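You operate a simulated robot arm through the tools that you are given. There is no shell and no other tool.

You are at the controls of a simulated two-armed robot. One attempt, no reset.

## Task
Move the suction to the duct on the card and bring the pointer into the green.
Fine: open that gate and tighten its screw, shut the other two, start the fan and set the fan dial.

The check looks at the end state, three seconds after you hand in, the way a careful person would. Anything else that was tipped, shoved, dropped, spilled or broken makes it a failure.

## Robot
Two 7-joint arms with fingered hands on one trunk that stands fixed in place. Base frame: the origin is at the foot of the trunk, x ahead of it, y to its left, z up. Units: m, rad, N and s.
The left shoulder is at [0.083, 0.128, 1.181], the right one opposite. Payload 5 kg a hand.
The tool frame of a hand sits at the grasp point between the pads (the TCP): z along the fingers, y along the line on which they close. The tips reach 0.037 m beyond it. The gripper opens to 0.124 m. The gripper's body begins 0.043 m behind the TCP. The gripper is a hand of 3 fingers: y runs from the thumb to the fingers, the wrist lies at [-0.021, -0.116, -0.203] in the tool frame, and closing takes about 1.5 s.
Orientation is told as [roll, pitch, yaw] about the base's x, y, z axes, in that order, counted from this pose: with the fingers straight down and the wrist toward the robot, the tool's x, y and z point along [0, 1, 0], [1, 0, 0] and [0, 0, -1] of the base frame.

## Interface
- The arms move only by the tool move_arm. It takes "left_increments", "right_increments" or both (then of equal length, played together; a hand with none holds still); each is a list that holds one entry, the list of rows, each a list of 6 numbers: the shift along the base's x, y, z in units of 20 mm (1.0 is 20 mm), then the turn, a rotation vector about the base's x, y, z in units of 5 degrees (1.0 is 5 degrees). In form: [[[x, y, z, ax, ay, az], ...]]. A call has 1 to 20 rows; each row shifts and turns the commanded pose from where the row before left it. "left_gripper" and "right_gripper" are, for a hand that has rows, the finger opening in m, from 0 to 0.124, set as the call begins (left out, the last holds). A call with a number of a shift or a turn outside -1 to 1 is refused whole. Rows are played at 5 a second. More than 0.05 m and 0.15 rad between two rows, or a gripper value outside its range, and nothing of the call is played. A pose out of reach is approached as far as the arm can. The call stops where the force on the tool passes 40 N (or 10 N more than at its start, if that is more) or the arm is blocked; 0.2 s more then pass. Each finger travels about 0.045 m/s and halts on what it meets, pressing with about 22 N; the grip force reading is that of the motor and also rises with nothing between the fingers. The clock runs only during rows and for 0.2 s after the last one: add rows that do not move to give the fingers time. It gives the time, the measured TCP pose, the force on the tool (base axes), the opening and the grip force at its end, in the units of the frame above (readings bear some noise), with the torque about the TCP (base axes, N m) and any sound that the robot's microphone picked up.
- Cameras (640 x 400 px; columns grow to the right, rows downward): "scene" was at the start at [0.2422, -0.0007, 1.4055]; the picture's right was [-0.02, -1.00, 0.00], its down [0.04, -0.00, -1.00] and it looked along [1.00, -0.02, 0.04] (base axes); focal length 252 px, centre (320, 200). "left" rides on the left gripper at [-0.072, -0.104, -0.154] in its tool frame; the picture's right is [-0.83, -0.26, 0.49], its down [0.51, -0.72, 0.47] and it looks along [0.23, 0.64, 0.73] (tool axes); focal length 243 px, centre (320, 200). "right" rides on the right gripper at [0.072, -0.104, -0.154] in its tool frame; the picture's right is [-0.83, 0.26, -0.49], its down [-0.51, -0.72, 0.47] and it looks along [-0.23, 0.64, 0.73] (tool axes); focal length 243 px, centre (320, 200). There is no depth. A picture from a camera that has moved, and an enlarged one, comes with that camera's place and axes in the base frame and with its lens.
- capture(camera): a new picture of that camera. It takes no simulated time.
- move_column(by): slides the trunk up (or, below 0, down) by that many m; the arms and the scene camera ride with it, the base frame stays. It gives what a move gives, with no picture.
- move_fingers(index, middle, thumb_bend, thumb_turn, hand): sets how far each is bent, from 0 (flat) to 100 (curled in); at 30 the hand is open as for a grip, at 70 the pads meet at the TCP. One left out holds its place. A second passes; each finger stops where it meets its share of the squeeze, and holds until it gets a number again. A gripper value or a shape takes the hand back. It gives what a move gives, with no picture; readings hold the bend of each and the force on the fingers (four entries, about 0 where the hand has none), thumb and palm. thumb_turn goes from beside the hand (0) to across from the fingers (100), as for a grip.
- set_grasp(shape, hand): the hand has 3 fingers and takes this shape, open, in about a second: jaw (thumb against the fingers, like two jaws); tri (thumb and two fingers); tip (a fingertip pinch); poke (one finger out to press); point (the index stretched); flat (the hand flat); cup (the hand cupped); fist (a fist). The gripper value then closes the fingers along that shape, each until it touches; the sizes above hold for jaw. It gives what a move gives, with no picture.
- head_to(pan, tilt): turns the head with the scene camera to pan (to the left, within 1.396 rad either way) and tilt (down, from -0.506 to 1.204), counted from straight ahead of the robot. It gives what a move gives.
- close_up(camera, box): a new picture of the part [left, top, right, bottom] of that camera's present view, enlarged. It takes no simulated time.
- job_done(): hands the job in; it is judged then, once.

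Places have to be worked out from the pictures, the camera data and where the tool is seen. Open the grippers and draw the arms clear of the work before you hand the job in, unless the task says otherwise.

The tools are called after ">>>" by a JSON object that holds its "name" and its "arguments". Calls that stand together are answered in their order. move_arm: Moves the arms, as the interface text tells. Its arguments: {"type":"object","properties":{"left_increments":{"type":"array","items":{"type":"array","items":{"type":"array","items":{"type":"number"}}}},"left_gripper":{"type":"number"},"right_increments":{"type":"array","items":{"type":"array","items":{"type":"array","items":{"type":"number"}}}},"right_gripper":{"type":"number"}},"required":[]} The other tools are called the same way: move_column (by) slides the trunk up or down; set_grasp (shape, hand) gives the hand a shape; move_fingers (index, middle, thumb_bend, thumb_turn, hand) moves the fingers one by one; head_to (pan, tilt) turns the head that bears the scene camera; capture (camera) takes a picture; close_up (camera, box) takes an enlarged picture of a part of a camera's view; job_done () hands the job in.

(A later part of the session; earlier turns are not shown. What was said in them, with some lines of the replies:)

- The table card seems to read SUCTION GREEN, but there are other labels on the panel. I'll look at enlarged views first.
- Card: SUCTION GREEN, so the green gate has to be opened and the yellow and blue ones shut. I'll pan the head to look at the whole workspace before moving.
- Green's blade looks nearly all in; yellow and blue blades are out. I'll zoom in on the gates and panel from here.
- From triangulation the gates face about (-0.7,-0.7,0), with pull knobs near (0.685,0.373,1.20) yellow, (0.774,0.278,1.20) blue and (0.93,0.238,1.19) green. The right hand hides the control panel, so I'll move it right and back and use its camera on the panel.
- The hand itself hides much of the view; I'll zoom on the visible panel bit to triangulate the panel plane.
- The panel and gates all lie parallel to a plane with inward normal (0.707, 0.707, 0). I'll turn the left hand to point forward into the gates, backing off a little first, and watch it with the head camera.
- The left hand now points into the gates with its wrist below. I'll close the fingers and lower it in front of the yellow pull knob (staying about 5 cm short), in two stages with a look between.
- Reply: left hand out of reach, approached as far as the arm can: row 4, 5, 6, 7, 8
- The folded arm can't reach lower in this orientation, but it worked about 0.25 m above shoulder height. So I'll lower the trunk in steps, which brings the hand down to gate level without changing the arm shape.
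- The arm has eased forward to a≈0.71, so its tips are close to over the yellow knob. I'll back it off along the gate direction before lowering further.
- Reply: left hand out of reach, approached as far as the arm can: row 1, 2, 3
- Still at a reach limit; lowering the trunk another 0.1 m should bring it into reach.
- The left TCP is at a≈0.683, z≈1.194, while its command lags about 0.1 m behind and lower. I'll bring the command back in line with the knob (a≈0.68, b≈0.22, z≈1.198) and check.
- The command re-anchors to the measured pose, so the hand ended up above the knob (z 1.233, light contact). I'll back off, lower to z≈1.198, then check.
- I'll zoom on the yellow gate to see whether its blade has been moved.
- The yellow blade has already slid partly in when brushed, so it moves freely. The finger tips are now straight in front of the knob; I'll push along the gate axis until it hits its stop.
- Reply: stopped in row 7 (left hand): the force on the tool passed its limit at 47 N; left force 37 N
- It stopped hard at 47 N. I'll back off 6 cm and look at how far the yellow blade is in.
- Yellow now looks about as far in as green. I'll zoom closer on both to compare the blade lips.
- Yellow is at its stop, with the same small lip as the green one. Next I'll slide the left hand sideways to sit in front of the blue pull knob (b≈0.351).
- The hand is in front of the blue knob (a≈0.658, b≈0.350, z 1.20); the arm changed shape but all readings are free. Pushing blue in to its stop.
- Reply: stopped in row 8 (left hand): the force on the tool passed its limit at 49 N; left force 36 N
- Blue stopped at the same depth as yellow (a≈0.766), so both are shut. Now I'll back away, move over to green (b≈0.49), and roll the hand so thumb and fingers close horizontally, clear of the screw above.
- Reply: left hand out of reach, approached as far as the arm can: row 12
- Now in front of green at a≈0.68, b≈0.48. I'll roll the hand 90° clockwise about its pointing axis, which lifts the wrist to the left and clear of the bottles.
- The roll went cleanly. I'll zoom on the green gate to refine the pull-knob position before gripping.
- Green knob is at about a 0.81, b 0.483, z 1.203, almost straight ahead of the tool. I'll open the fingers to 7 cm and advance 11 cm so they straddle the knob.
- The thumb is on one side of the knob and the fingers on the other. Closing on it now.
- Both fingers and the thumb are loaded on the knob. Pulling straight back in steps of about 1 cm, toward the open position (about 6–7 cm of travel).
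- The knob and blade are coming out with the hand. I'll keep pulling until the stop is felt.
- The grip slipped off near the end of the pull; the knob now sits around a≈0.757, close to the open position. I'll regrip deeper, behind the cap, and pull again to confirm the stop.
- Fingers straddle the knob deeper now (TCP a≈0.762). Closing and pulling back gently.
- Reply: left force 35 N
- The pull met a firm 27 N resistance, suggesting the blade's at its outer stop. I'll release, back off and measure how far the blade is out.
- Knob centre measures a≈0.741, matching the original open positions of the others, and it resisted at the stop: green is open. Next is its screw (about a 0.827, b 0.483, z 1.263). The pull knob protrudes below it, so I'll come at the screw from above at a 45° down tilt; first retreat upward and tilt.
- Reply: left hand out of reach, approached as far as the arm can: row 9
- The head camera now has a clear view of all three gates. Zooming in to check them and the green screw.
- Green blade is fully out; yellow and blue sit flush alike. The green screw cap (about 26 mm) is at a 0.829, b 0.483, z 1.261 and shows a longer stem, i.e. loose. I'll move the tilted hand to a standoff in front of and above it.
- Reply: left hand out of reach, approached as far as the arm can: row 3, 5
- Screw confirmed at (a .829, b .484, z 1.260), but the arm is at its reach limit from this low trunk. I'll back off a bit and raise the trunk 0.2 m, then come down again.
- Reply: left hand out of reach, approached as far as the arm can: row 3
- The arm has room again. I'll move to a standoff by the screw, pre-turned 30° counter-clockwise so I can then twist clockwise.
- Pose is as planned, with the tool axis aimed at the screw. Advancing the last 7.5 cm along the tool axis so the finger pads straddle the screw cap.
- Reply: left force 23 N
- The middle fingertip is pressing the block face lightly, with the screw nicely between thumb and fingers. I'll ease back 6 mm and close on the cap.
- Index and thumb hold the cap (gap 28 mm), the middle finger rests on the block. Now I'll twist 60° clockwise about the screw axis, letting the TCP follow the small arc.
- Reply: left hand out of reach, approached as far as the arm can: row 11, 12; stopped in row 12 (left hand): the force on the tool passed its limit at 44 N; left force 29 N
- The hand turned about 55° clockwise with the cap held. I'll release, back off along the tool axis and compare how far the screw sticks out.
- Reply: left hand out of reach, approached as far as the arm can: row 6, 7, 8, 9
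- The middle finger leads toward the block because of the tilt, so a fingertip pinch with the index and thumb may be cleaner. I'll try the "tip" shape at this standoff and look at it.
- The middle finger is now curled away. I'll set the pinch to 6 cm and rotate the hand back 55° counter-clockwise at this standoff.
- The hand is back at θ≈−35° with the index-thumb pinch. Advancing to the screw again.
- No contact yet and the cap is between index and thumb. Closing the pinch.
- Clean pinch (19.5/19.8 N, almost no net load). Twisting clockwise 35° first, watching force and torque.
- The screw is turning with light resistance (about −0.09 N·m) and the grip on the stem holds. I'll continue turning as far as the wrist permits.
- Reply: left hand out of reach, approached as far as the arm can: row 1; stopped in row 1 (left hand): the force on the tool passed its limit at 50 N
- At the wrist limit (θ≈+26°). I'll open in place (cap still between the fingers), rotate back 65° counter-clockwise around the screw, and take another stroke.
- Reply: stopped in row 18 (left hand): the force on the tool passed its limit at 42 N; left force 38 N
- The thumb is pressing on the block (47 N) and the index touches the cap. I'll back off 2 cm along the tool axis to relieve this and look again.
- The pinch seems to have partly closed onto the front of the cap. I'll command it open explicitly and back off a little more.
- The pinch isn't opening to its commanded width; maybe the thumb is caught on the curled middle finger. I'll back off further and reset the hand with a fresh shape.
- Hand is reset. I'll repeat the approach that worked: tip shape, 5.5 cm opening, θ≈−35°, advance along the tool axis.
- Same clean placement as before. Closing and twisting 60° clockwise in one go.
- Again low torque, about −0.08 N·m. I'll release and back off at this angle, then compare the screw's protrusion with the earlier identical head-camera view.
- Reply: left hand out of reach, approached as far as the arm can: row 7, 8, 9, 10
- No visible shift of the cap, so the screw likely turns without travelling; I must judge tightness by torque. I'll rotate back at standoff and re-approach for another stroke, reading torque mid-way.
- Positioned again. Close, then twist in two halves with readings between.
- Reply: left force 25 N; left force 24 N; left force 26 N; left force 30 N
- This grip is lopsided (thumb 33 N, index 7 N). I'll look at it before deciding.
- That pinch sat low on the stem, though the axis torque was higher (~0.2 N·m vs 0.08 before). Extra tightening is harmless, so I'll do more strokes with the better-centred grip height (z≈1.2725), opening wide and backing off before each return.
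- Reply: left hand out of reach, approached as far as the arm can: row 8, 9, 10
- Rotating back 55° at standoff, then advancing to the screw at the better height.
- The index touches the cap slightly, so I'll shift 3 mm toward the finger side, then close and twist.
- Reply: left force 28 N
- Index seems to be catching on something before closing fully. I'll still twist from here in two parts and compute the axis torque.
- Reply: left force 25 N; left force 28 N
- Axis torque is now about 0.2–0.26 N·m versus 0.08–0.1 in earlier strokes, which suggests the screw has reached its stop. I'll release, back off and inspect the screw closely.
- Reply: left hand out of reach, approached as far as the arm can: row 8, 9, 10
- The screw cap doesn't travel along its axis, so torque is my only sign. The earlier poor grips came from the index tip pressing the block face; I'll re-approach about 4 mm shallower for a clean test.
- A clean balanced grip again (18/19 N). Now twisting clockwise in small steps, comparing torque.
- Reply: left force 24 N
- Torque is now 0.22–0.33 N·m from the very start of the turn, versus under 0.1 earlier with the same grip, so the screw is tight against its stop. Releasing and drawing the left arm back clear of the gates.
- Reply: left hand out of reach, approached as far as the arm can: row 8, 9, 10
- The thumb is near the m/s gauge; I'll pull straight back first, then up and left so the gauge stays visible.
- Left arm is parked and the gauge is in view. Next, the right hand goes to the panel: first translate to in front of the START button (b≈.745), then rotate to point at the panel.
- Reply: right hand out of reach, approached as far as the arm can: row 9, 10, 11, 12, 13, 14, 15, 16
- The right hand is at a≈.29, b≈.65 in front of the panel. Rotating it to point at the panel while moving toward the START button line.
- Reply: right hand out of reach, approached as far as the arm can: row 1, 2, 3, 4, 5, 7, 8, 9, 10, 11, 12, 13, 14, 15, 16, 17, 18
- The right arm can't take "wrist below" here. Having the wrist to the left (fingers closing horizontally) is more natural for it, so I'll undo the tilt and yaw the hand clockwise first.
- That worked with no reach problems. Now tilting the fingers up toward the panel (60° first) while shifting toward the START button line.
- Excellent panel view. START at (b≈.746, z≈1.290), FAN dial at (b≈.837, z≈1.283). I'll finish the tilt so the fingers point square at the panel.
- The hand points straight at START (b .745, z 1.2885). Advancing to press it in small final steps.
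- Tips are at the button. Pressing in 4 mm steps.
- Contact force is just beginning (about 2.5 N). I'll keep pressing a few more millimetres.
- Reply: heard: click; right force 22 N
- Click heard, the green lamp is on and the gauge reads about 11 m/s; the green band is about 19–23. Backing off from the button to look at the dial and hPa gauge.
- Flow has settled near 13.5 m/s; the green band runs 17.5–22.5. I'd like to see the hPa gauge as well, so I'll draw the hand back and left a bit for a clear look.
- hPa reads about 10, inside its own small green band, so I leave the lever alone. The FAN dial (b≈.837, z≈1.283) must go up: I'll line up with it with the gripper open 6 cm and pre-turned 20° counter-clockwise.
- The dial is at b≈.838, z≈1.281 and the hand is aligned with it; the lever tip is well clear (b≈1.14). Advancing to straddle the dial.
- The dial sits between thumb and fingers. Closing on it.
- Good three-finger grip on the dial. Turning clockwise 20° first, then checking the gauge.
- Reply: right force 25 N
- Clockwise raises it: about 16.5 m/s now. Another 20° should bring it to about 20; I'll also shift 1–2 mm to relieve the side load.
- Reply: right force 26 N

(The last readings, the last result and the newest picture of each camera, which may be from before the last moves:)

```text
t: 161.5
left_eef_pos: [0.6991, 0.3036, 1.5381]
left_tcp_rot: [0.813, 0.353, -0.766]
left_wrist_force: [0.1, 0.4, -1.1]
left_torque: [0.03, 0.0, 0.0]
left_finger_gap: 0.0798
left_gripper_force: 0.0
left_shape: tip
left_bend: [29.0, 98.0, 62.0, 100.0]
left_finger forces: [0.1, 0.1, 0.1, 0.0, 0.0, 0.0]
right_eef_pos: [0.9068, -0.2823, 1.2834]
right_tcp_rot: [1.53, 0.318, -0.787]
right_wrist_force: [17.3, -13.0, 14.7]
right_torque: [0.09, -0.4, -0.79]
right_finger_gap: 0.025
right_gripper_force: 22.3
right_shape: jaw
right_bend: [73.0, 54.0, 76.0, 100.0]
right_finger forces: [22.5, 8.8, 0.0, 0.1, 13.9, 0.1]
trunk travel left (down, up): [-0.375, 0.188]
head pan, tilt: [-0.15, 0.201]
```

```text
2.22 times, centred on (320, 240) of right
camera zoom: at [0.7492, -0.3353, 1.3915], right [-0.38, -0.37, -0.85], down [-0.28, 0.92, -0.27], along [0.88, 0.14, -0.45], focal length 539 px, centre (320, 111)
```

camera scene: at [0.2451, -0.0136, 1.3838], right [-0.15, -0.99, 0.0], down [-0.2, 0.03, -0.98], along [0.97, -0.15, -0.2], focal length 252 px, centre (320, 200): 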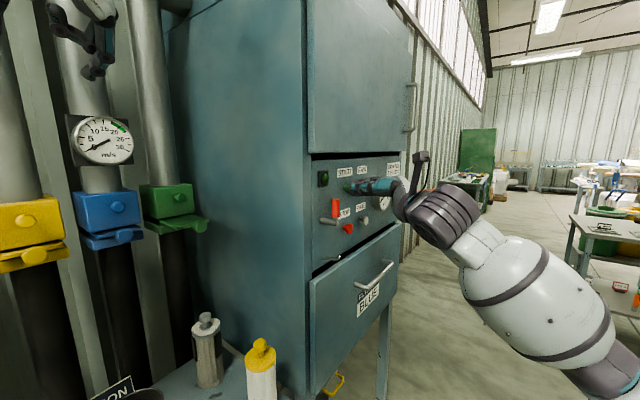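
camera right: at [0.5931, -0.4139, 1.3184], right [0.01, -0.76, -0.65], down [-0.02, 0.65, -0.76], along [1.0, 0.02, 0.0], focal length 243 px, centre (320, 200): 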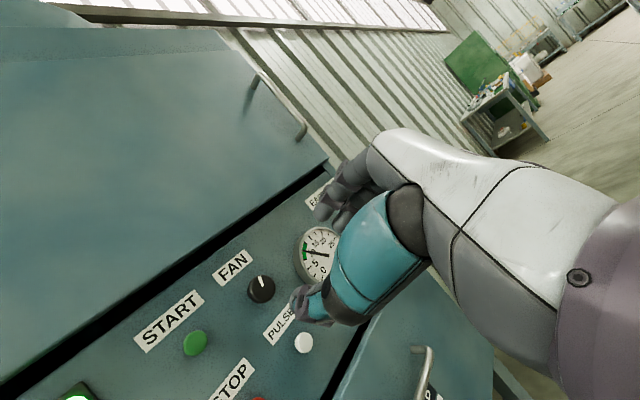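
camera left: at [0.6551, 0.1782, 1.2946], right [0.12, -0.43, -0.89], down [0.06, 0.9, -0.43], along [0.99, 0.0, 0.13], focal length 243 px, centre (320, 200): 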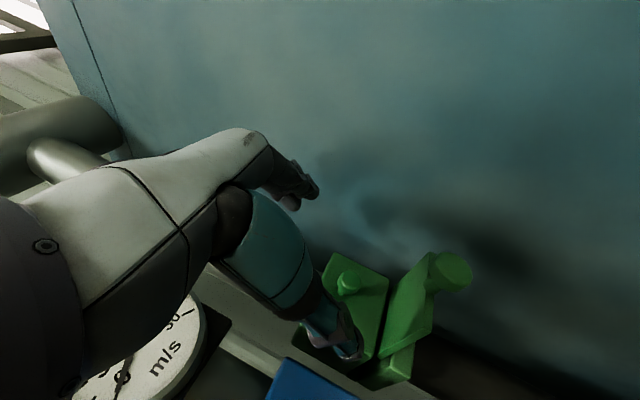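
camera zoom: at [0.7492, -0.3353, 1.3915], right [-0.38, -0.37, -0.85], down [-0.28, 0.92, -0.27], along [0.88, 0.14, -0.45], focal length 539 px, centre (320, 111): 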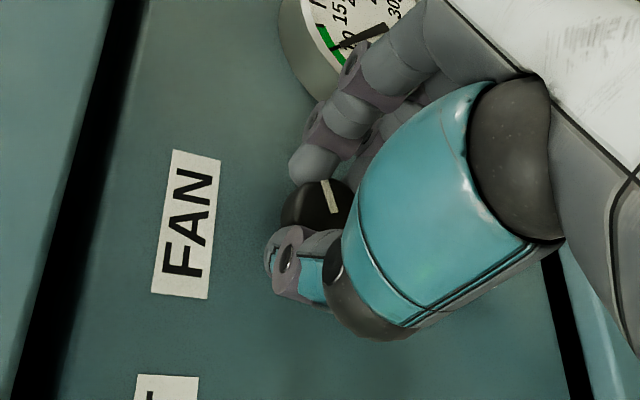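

The pointer is at 20, the middle of the green. Releasing the dial and backing straight off.

>>> {"name": "move_arm", "arguments": {"right_increments": [[[0, 0, 0, 0, 0, 0], [0, 0, 0, 0, 0, 0], [0, 0, 0, 0, 0, 0], [0, 0, 0, 0, 0, 0], [0, 0, 0, 0, 0, 0], [0, 0, 0, 0, 0, 0], [-0.5, -0.5, 0, 0, 0, 0], [-0.7, -0.7, 0, 0, 0, 0], [-0.7, -0.7, 0, 0, 0, 0], [-0.7, -0.7, 0, 0, 0, 0], [-0.7, -0.7, 0, 0, 0, 0], [-0.7, -0.7, 0, 0, 0, 0], [-0.7, -0.7, 0, 0, 0, 0], [-0.7, -0.7, 0, 0, 0, 0]]], "right_gripper": 0.07}}

>>> {"name": "close_up", "arguments": {"camera": "scene", "box": [60, 100, 160, 180]}}

>>> {"name": "close_up", "arguments": {"camera": "scene", "box": [300, 120, 500, 245]}}

>>> {"name": "capture", "arguments": {"camera": "right"}}

```text
t: 164.5
left_eef_pos: [0.6965, 0.3054, 1.5405]
left_tcp_rot: [0.812, 0.349, -0.765]
left_wrist_force: [-0.1, -0.1, -0.3]
left_torque: [0.03, 0.01, -0.03]
left_finger_gap: 0.0799
left_gripper_force: 0.0
left_shape: tip
left_bend: [29.0, 98.0, 62.0, 100.0]
left_finger forces: [0.0, 0.0, 0.0, 0.1, 0.0, 0.0]
right_eef_pos: [0.7954, -0.3887, 1.2828]
right_tcp_rot: [1.528, 0.316, -0.786]
right_wrist_force: [-0.9, -0.6, 0.1]
right_torque: [-0.01, -0.01, -0.01]
right_finger_gap: 0.0696
right_gripper_force: 0.1
right_shape: jaw
right_bend: [74.0, 42.0, 67.0, 100.0]
right_finger forces: [0.0, 0.0, 0.0, 0.0, 0.1, 0.1]
trunk travel left (down, up): [-0.375, 0.188]
head pan, tilt: [-0.15, 0.201]
```

```text
5.00 times, centred on (110, 140) of scene
camera zoom: at [0.2443, -0.0137, 1.384], right [-0.15, -0.99, 0.0], down [-0.2, 0.03, -0.98], along [0.97, -0.15, -0.2], focal length 1261 px, centre (1370, 500)
```

zoom: 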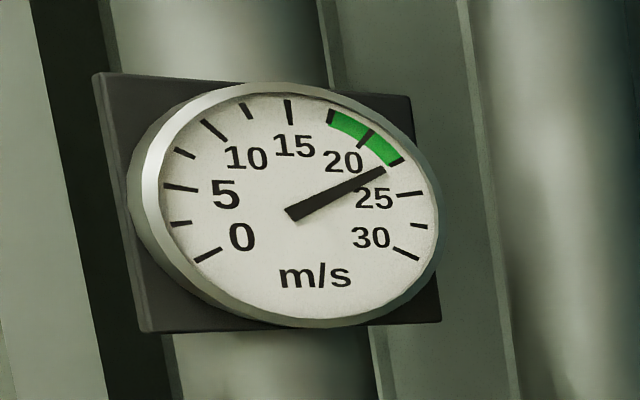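

```text
3.20 times, centred on (400, 182) of scene
camera zoom: at [0.2443, -0.0137, 1.384], right [-0.15, -0.99, 0.0], down [-0.2, 0.03, -0.98], along [0.97, -0.15, -0.2], focal length 807 px, centre (64, 256)
```

zoom: 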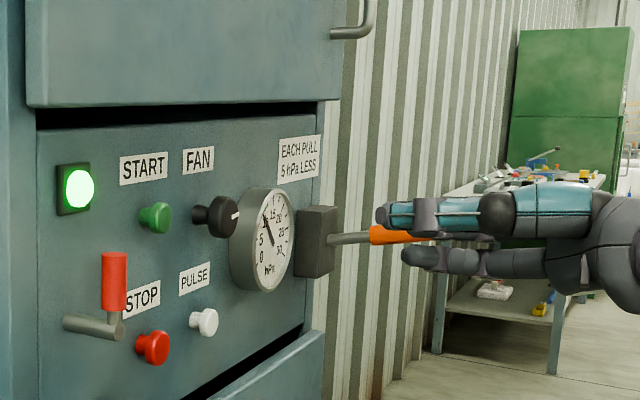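

```text
taken
camera right: at [0.6385, -0.4422, 1.3914], right [-0.37, -0.37, -0.85], down [-0.28, 0.92, -0.28], along [0.88, 0.14, -0.45], focal length 243 px, centre (320, 200)
```

right: 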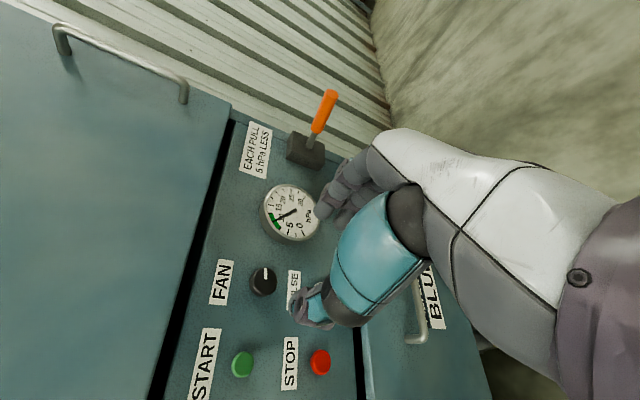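

On release the dial crept further; it now reads about 23, just past the green. I'll wait to see if it's steady, then regrip and turn back a little.

>>> {"name": "move_arm", "arguments": {"right_increments": [[[0, 0, 0, -0.57, -0.57, 0], [0, 0, 0, -0.57, -0.57, 0], [0.02, -0.02, -0.06, 0, 0, 0], [0, 0, 0, 0, 0, 0], [0, 0, 0, 0, 0, 0], [0, 0, 0, 0, 0, 0], [0, 0, 0, 0, 0, 0], [0, 0, 0, 0, 0, 0]]]}}

>>> {"name": "close_up", "arguments": {"camera": "scene", "box": [60, 100, 160, 180]}}

>>> {"name": "close_up", "arguments": {"camera": "right", "box": [180, 180, 380, 350]}}

```text
t: 166.3
left_eef_pos: [0.6987, 0.3059, 1.5394]
left_tcp_rot: [0.813, 0.351, -0.766]
left_wrist_force: [-0.6, 1.1, -0.5]
left_torque: [-0.04, 0.03, -0.01]
left_finger_gap: 0.0795
left_gripper_force: 0.0
left_shape: tip
left_bend: [29.0, 98.0, 62.0, 100.0]
left_finger forces: [0.0, 0.0, 0.0, 0.1, 0.0, 0.1]
right_eef_pos: [0.7983, -0.3872, 1.2822]
right_tcp_rot: [1.529, 0.176, -0.785]
right_wrist_force: [0.4, -0.1, 0.5]
right_torque: [-0.01, 0.0, 0.0]
right_finger_gap: 0.0696
right_gripper_force: 0.1
right_shape: jaw
right_bend: [74.0, 42.0, 67.0, 100.0]
right_finger forces: [0.0, 0.1, 0.0, 0.0, 0.0, 0.1]
trunk travel left (down, up): [-0.375, 0.188]
head pan, tilt: [-0.15, 0.201]
```

```text
5.00 times, centred on (110, 140) of scene
camera zoom: at [0.2453, -0.0132, 1.3838], right [-0.15, -0.99, 0.0], down [-0.2, 0.03, -0.98], along [0.97, -0.15, -0.2], focal length 1261 px, centre (1370, 500)
```

zoom: 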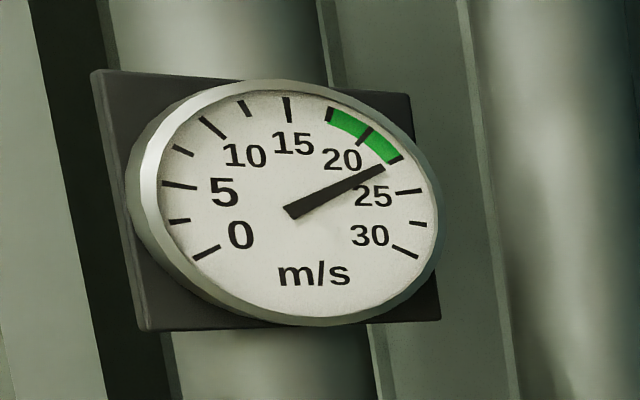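

```text
2.35 times, centred on (280, 265) of right
camera zoom: at [0.631, -0.4315, 1.3794], right [-0.29, -0.45, -0.84], down [-0.25, 0.89, -0.39], along [0.92, 0.1, -0.37], focal length 571 px, centre (414, 47)
```

zoom: 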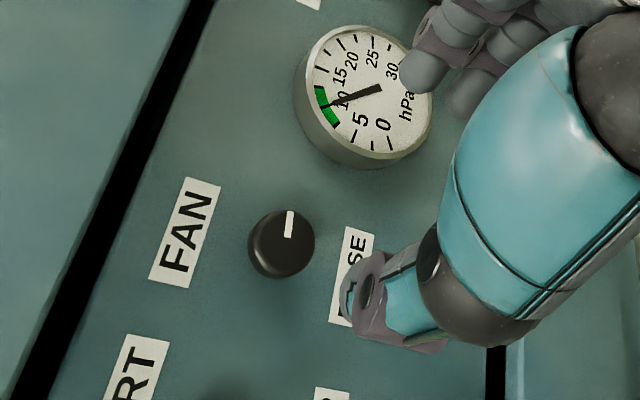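

It's steady at about 23.3. Dial axis confirmed at b≈.839, z≈1.280. Advancing and gripping it again.

>>> {"name": "move_arm", "arguments": {"right_increments": [[[0.7, 0.7, -0.05, 0, 0, 0], [0.7, 0.7, -0.05, 0, 0, 0], [0.7, 0.7, 0, 0, 0, 0], [0.7, 0.7, 0, 0, 0, 0], [0.7, 0.7, 0, 0, 0, 0], [0.7, 0.7, 0, 0, 0, 0], [0.7, 0.7, 0, 0, 0, 0], [0.55, 0.55, 0, 0, 0, 0], [0, 0, 0, 0, 0, 0]]]}}

>>> {"name": "move_arm", "arguments": {"right_increments": [[[0, 0, 0, 0, 0, 0], [0, 0, 0, 0, 0, 0], [0, 0, 0, 0, 0, 0], [0, 0, 0, 0, 0, 0], [0, 0, 0, 0, 0, 0], [0, 0, 0, 0, 0, 0], [0, 0, 0, 0, 0, 0]]], "right_gripper": 0.015}}

>>> {"name": "close_up", "arguments": {"camera": "scene", "box": [60, 100, 160, 180]}}

>>> {"name": "close_up", "arguments": {"camera": "right", "box": [200, 150, 440, 330]}}

```text
t: 168.3
left_eef_pos: [0.696, 0.3062, 1.5391]
left_tcp_rot: [0.813, 0.351, -0.765]
left_wrist_force: [-0.6, -0.5, 0.6]
left_torque: [0.02, -0.01, -0.04]
left_finger_gap: 0.0797
left_gripper_force: 0.1
left_shape: tip
left_bend: [29.0, 98.0, 62.0, 100.0]
left_finger forces: [0.1, 0.0, 0.0, 0.0, 0.0, 0.0]
right_eef_pos: [0.9071, -0.2802, 1.2812]
right_tcp_rot: [1.527, 0.178, -0.785]
right_wrist_force: [-0.6, 0.5, -0.1]
right_torque: [0.0, 0.02, 0.04]
right_finger_gap: 0.0698
right_gripper_force: 0.1
right_shape: jaw
right_bend: [74.0, 42.0, 67.0, 100.0]
right_finger forces: [0.0, 0.0, 0.0, 0.0, 0.0, 0.0]
trunk travel left (down, up): [-0.375, 0.188]
head pan, tilt: [-0.15, 0.201]
```

```text
t: 169.9
left_eef_pos: [0.6982, 0.3038, 1.5392]
left_tcp_rot: [0.814, 0.351, -0.762]
left_wrist_force: [-0.2, 0.1, 0.2]
left_torque: [-0.03, 0.0, 0.0]
left_finger_gap: 0.0796
left_gripper_force: 0.1
left_shape: tip
left_bend: [29.0, 98.0, 62.0, 100.0]
left_finger forces: [0.1, 0.1, 0.0, 0.0, 0.0, 0.0]
right_eef_pos: [0.9077, -0.2817, 1.2811]
right_tcp_rot: [1.53, 0.179, -0.787]
right_wrist_force: [6.8, -8.6, 1.2]
right_torque: [-0.02, -0.01, -0.45]
right_finger_gap: 0.0248
right_gripper_force: 22.1
right_shape: jaw
right_bend: [73.0, 56.0, 75.0, 100.0]
right_finger forces: [17.4, 9.8, 0.0, 0.1, 17.0, 0.0]
trunk travel left (down, up): [-0.375, 0.188]
head pan, tilt: [-0.15, 0.201]
```

```text
5.00 times, centred on (110, 140) of scene
camera zoom: at [0.2464, -0.0147, 1.3836], right [-0.15, -0.99, 0.0], down [-0.2, 0.03, -0.98], along [0.97, -0.15, -0.2], focal length 1261 px, centre (1370, 500)
```

zoom: 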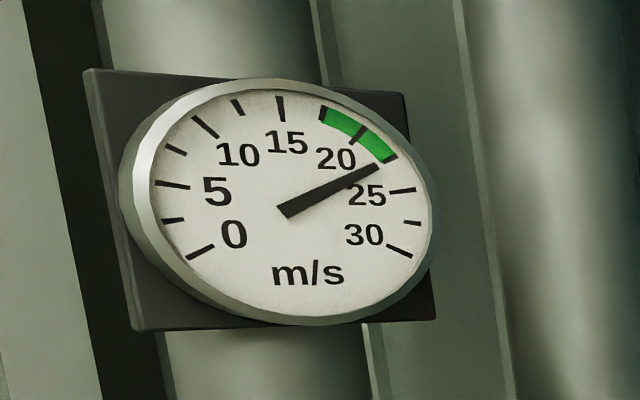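

```text
2.22 times, centred on (320, 240) of right
camera zoom: at [0.7401, -0.3248, 1.3775], right [-0.29, -0.45, -0.84], down [-0.25, 0.89, -0.39], along [0.92, 0.1, -0.37], focal length 539 px, centre (320, 111)
```

zoom: 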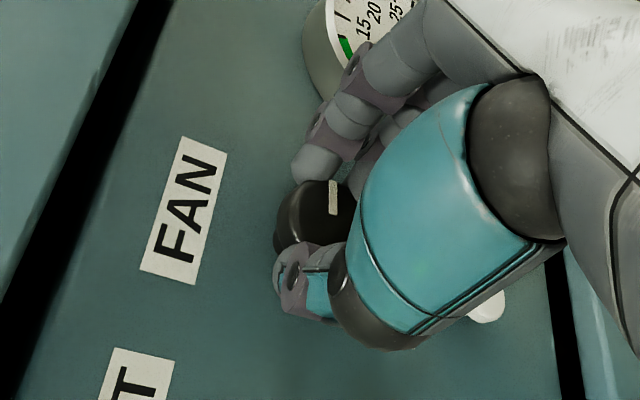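

Gripped with less side load. Turning 20° counter-clockwise.

>>> {"name": "move_arm", "arguments": {"right_increments": [[[0.0, 0.0, 0.0, -0.7071, -0.7071, 0], [0.0, 0.0, 0.0, -0.7071, -0.7071, 0], [0.0, 0.0, 0.0, -0.7071, -0.7071, 0], [0.0, 0.0, 0.0, -0.7071, -0.7071, 0], [0, 0, 0, 0, 0, 0], [0, 0, 0, 0, 0, 0], [0, 0, 0, 0, 0, 0], [0, 0, 0, 0, 0, 0], [0, 0, 0, 0, 0, 0], [0, 0, 0, 0, 0, 0]]]}}

>>> {"name": "close_up", "arguments": {"camera": "scene", "box": [60, 100, 160, 180]}}

```text
t: 172.1
left_eef_pos: [0.6979, 0.3039, 1.5404]
left_tcp_rot: [0.815, 0.35, -0.765]
left_wrist_force: [-0.5, 0.5, -0.4]
left_torque: [-0.02, -0.01, 0.03]
left_finger_gap: 0.08
left_gripper_force: 0.0
left_shape: tip
left_bend: [29.0, 98.0, 62.0, 100.0]
left_finger forces: [0.0, 0.0, 0.0, 0.1, 0.0, 0.0]
right_eef_pos: [0.9084, -0.2806, 1.2802]
right_tcp_rot: [1.53, -0.172, -0.787]
right_wrist_force: [-2.8, -7.2, -6.6]
right_torque: [-0.08, 0.2, -0.13]
right_finger_gap: 0.0252
right_gripper_force: 21.3
right_shape: jaw
right_bend: [73.0, 56.0, 74.0, 100.0]
right_finger forces: [12.6, 11.3, 0.0, 0.1, 22.7, 0.0]
trunk travel left (down, up): [-0.375, 0.188]
head pan, tilt: [-0.15, 0.201]
```

```text
5.00 times, centred on (110, 140) of scene
camera zoom: at [0.2457, -0.0147, 1.3837], right [-0.15, -0.99, 0.0], down [-0.2, 0.03, -0.98], along [0.97, -0.15, -0.2], focal length 1261 px, centre (1370, 500)
```

zoom: 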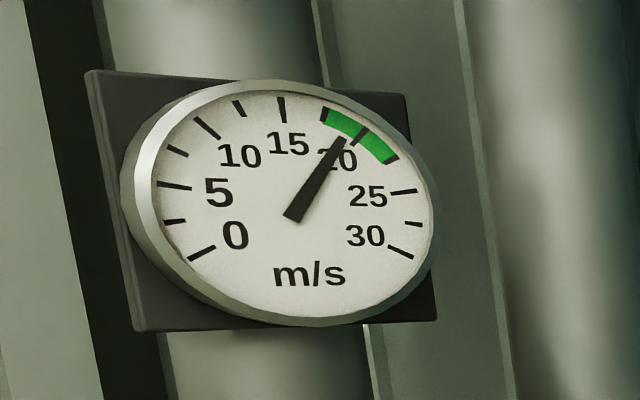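

Now about 19 m/s, with low side load. I'll open the fingers gradually so the dial isn't dragged, then check before backing off.

>>> {"name": "move_arm", "arguments": {"right_increments": [[[0, 0, 0, 0, 0, 0], [0, 0, 0, 0, 0, 0], [0, 0, 0, 0, 0, 0], [0, 0, 0, 0, 0, 0]]], "right_gripper": 0.035}}

>>> {"name": "move_arm", "arguments": {"right_increments": [[[0, 0, 0, 0, 0, 0], [0, 0, 0, 0, 0, 0], [0, 0, 0, 0, 0, 0], [0, 0, 0, 0, 0, 0], [0, 0, 0, 0, 0, 0]]], "right_gripper": 0.065}}

>>> {"name": "close_up", "arguments": {"camera": "scene", "box": [60, 100, 160, 180]}}

>>> {"name": "close_up", "arguments": {"camera": "right", "box": [200, 150, 440, 330]}}

```text
t: 173.1
left_eef_pos: [0.6978, 0.3055, 1.5399]
left_tcp_rot: [0.813, 0.352, -0.765]
left_wrist_force: [0.9, -0.4, 1.0]
left_torque: [0.01, -0.01, 0.04]
left_finger_gap: 0.08
left_gripper_force: 0.1
left_shape: tip
left_bend: [29.0, 98.0, 62.0, 100.0]
left_finger forces: [0.0, 0.0, 0.0, 0.1, 0.1, 0.0]
right_eef_pos: [0.9079, -0.2788, 1.2817]
right_tcp_rot: [1.529, -0.173, -0.785]
right_wrist_force: [1.1, -2.9, -1.1]
right_torque: [0.0, 0.03, -0.11]
right_finger_gap: 0.0356
right_gripper_force: 0.1
right_shape: jaw
right_bend: [74.0, 54.0, 74.0, 100.0]
right_finger forces: [0.3, 2.4, 0.0, 0.1, 0.0, 0.0]
trunk travel left (down, up): [-0.375, 0.188]
head pan, tilt: [-0.15, 0.201]
```

```text
t: 174.3
left_eef_pos: [0.6977, 0.3061, 1.5389]
left_tcp_rot: [0.813, 0.352, -0.765]
left_wrist_force: [0.2, -0.1, 0.7]
left_torque: [-0.01, 0.02, 0.01]
left_finger_gap: 0.0798
left_gripper_force: 0.0
left_shape: tip
left_bend: [29.0, 98.0, 62.0, 100.0]
left_finger forces: [0.1, 0.1, 0.1, 0.0, 0.1, 0.1]
right_eef_pos: [0.9077, -0.2798, 1.2815]
right_tcp_rot: [1.529, -0.171, -0.786]
right_wrist_force: [0.6, -0.2, 0.1]
right_torque: [0.01, 0.0, 0.02]
right_finger_gap: 0.0645
right_gripper_force: 0.1
right_shape: jaw
right_bend: [74.0, 44.0, 68.0, 100.0]
right_finger forces: [0.0, 0.0, 0.1, 0.0, 0.1, 0.0]
trunk travel left (down, up): [-0.375, 0.188]
head pan, tilt: [-0.15, 0.201]
```

```text
5.00 times, centred on (110, 140) of scene
camera zoom: at [0.2454, -0.0132, 1.3838], right [-0.15, -0.99, 0.0], down [-0.2, 0.03, -0.98], along [0.97, -0.15, -0.2], focal length 1261 px, centre (1370, 500)
```

zoom: 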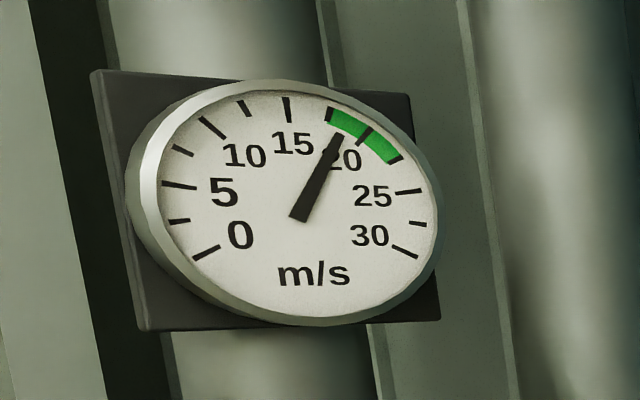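

```text
2.22 times, centred on (320, 240) of right
camera zoom: at [0.7198, -0.3028, 1.342], right [-0.09, -0.65, -0.75], down [-0.12, 0.76, -0.64], along [0.99, 0.03, -0.15], focal length 539 px, centre (320, 111)
```

zoom: 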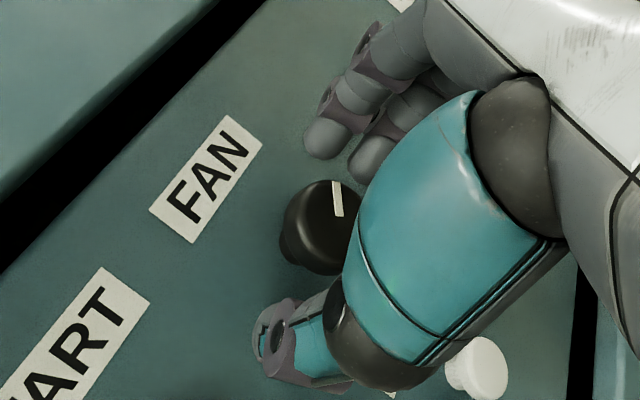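

It holds at about 18.7, inside the green. Backing the right hand straight off the panel and rechecking.

>>> {"name": "move_arm", "arguments": {"right_increments": [[[-0.4, -0.4, 0, 0, 0, 0], [-0.7, -0.7, 0, 0, 0, 0], [-0.7, -0.7, 0, 0, 0, 0], [-0.7, -0.7, 0, 0, 0, 0], [-0.7, -0.7, 0, 0, 0, 0], [-0.7, -0.7, 0, 0, 0, 0], [-0.7, -0.7, 0, 0, 0, 0], [-0.7, -0.7, 0, 0, 0, 0], [-0.7, -0.7, 0, 0, 0, 0], [-0.7, -0.7, 0, 0, 0, 0], [0, 0, 0, 0, 0, 0], [0, 0, 0, 0, 0, 0], [0, 0, 0, 0, 0, 0]]], "right_gripper": 0.1}}

>>> {"name": "close_up", "arguments": {"camera": "scene", "box": [60, 100, 160, 180]}}

>>> {"name": "close_up", "arguments": {"camera": "scene", "box": [300, 130, 460, 230]}}

>>> {"name": "capture", "arguments": {"camera": "scene"}}

```text
t: 177.1
left_eef_pos: [0.6966, 0.3058, 1.5389]
left_tcp_rot: [0.814, 0.352, -0.765]
left_wrist_force: [-0.1, 0.7, 0.4]
left_torque: [-0.01, 0.02, 0.02]
left_finger_gap: 0.0801
left_gripper_force: 0.1
left_shape: tip
left_bend: [29.0, 98.0, 62.0, 100.0]
left_finger forces: [0.0, 0.1, 0.0, 0.0, 0.1, 0.0]
right_eef_pos: [0.7745, -0.4143, 1.2809]
right_tcp_rot: [1.53, -0.173, -0.785]
right_wrist_force: [-0.1, -0.2, -0.2]
right_torque: [0.0, -0.02, 0.0]
right_finger_gap: 0.0997
right_gripper_force: 0.1
right_shape: jaw
right_bend: [26.0, 34.0, 50.0, 99.0]
right_finger forces: [0.1, 0.0, 0.0, 0.1, 0.0, 0.1]
trunk travel left (down, up): [-0.375, 0.188]
head pan, tilt: [-0.15, 0.201]
```

```text
5.00 times, centred on (110, 140) of scene
camera zoom: at [0.245, -0.0133, 1.3839], right [-0.15, -0.99, 0.0], down [-0.2, 0.03, -0.98], along [0.97, -0.15, -0.2], focal length 1261 px, centre (1370, 500)
```

zoom: 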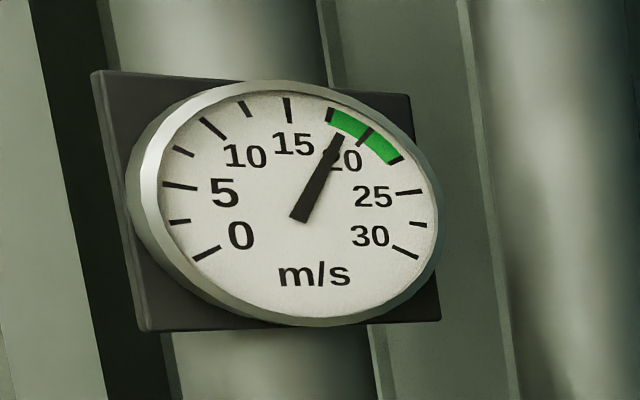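

```text
4.00 times, centred on (380, 180) of scene
camera zoom: at [0.245, -0.0133, 1.3839], right [-0.15, -0.99, 0.0], down [-0.2, 0.03, -0.98], along [0.97, -0.15, -0.2], focal length 1008 px, centre (80, 280)
```

zoom: 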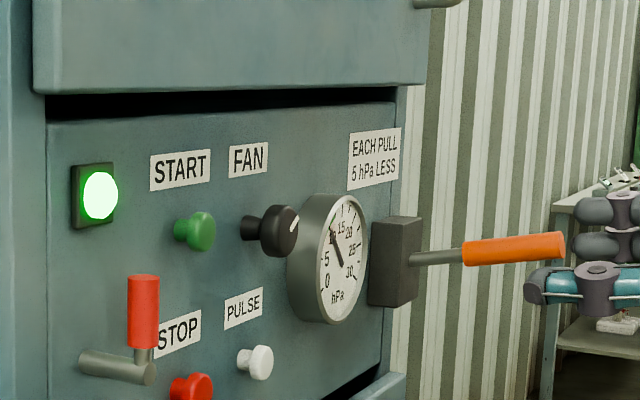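

```text
taken
camera scene: at [0.245, -0.0133, 1.3839], right [-0.15, -0.99, 0.0], down [-0.2, 0.03, -0.98], along [0.97, -0.15, -0.2], focal length 252 px, centre (320, 200)
```

scene: 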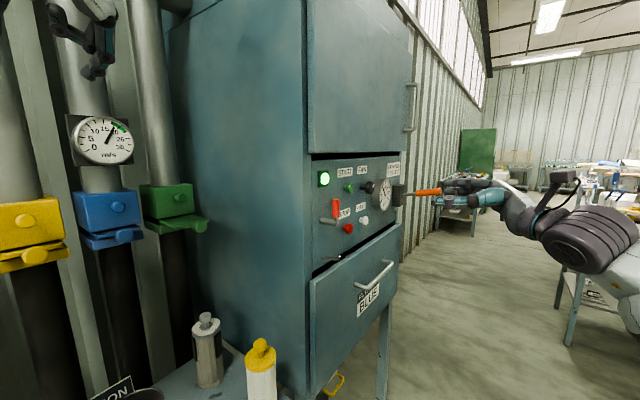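

Flow is steady at about 18.8 in the green. I'll draw both arms further clear and open the left hand, then do a last check of the gates and bench.

>>> {"name": "move_arm", "arguments": {"right_increments": [[[-0.6, -0.6, 0.1, 0, 0, 0], [-0.6, -0.6, 0.1, 0, 0, 0], [-0.6, -0.6, 0.1, 0, 0, 0], [-0.6, -0.6, 0.1, 0, 0, 0], [0, 0, 0, 0, 0, 0]]], "left_increments": [[[-0.7, -0.2, 0.2, 0, 0, 0], [-0.7, -0.2, 0.2, 0, 0, 0], [-0.7, 0, 0.2, 0, 0, 0], [-0.7, 0, 0.2, 0, 0, 0], [0, 0, 0, 0, 0, 0]]], "left_gripper": 0.12, "right_gripper": 0.12}}

>>> {"name": "head_to", "arguments": {"pan": 0.5, "tilt": 0.35}}

>>> {"name": "capture", "arguments": {"camera": "scene"}}

>>> {"name": "close_up", "arguments": {"camera": "scene", "box": [260, 70, 420, 190]}}

```text
t: 178.3
left_eef_pos: [0.6427, 0.2981, 1.5555]
left_tcp_rot: [0.811, 0.35, -0.765]
left_wrist_force: [0.9, -0.5, -0.2]
left_torque: [-0.04, 0.01, -0.02]
left_finger_gap: 0.1192
left_gripper_force: 0.1
left_shape: tip
left_bend: [31.0, 98.0, 31.0, 98.0]
left_finger forces: [0.1, 0.0, 0.0, 0.1, 0.0, 0.1]
right_eef_pos: [0.7248, -0.4611, 1.289]
right_tcp_rot: [1.526, -0.174, -0.786]
right_wrist_force: [0.5, -0.3, -0.6]
right_torque: [0.02, -0.02, 0.03]
right_finger_gap: 0.1193
right_gripper_force: 0.1
right_shape: jaw
right_bend: [31.0, 31.0, 31.0, 98.0]
right_finger forces: [0.0, 0.1, 0.0, 0.1, 0.1, 0.0]
trunk travel left (down, up): [-0.375, 0.188]
head pan, tilt: [-0.15, 0.201]
```

```text
t: 179.4
left_eef_pos: [0.6425, 0.2971, 1.5556]
left_tcp_rot: [0.813, 0.352, -0.765]
left_wrist_force: [0.0, -0.1, -0.4]
left_torque: [0.01, -0.01, 0.01]
left_finger_gap: 0.1191
left_gripper_force: 0.1
left_shape: tip
left_bend: [31.0, 98.0, 31.0, 98.0]
left_finger forces: [0.1, 0.1, 0.0, 0.0, 0.1, 0.0]
right_eef_pos: [0.7248, -0.4591, 1.2889]
right_tcp_rot: [1.528, -0.173, -0.785]
right_wrist_force: [0.1, 0.2, 0.5]
right_torque: [-0.02, 0.02, -0.02]
right_finger_gap: 0.1197
right_gripper_force: 0.0
right_shape: jaw
right_bend: [31.0, 31.0, 31.0, 98.0]
right_finger forces: [0.1, 0.0, 0.1, 0.1, 0.1, 0.0]
trunk travel left (down, up): [-0.375, 0.188]
head pan, tilt: [0.499, 0.351]
```

```text
taken
camera scene: at [0.2349, 0.0453, 1.3698], right [0.48, -0.88, 0.0], down [-0.3, -0.16, -0.94], along [0.82, 0.45, -0.34], focal length 252 px, centre (320, 200)
```

scene: 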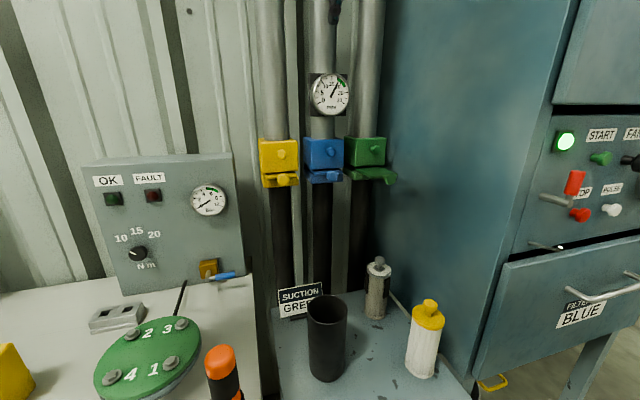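

```text
3.33 times, centred on (340, 130) of scene
camera zoom: at [0.2349, 0.0453, 1.3698], right [0.48, -0.88, 0.0], down [-0.3, -0.16, -0.94], along [0.82, 0.45, -0.34], focal length 840 px, centre (253, 433)
```

zoom: 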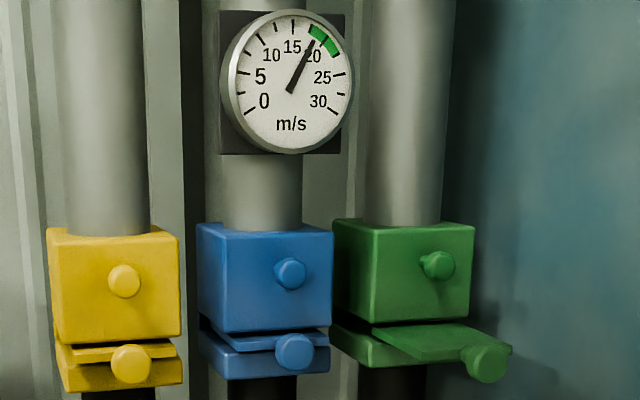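

Everything stands undisturbed. The pointer looks towards the low side of the green, so I'll zoom in to judge its margin.

>>> {"name": "close_up", "arguments": {"camera": "scene", "box": [305, 65, 355, 120]}}

```text
7.27 times, centred on (330, 92) of scene
camera zoom: at [0.2349, 0.0453, 1.3698], right [0.48, -0.88, 0.0], down [-0.3, -0.16, -0.94], along [0.82, 0.45, -0.34], focal length 1834 px, centre (247, 982)
```

zoom: 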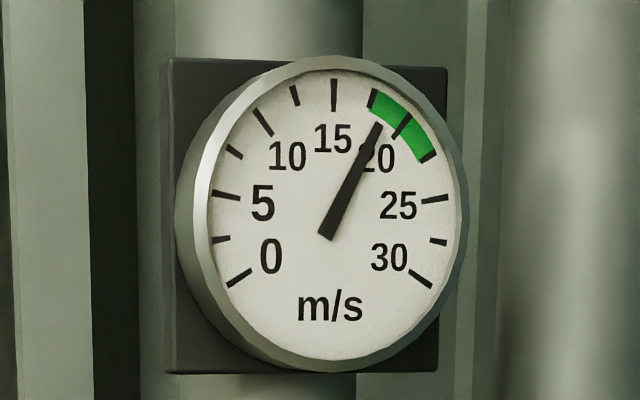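

The pointer reads about 18.4 and holds steady inside the green (17.5–22.5). Yellow and blue are shut, green is open with its screw tight, the fan lamp is lit, both hands are open and clear, and nothing else has moved. Handing in.

>>> {"name": "job_done", "arguments": {}}

```text
The job is handed in.
```

I've handed the job in with suction moved to the green duct. The m/s pointer reads about 18.4, inside the green band (17.5–22.5).

- **Green gate:** pulled out until it stopped.
- **Green screw:** I judged it tight by feel. The turning resistance rose from under 0.1 to about 0.2–0.3 N·m at the stop. Nothing on the screw itself shows how far it has turned.
- **Yellow and blue gates:** both pushed in to the same stop.
- **Fan:** started; there was a click and the lamp is lit.
- **Fan dial:** my first setting slipped past the green when I let go. I turned it back, and it held at about 18–19 m/s for the five seconds I watched. That is towards the low end of the green band.

In the last pictures, the bench and table items were where they started. I didn't touch the hPa lever, since that gauge was already in its own green. Both hands are open and drawn back.
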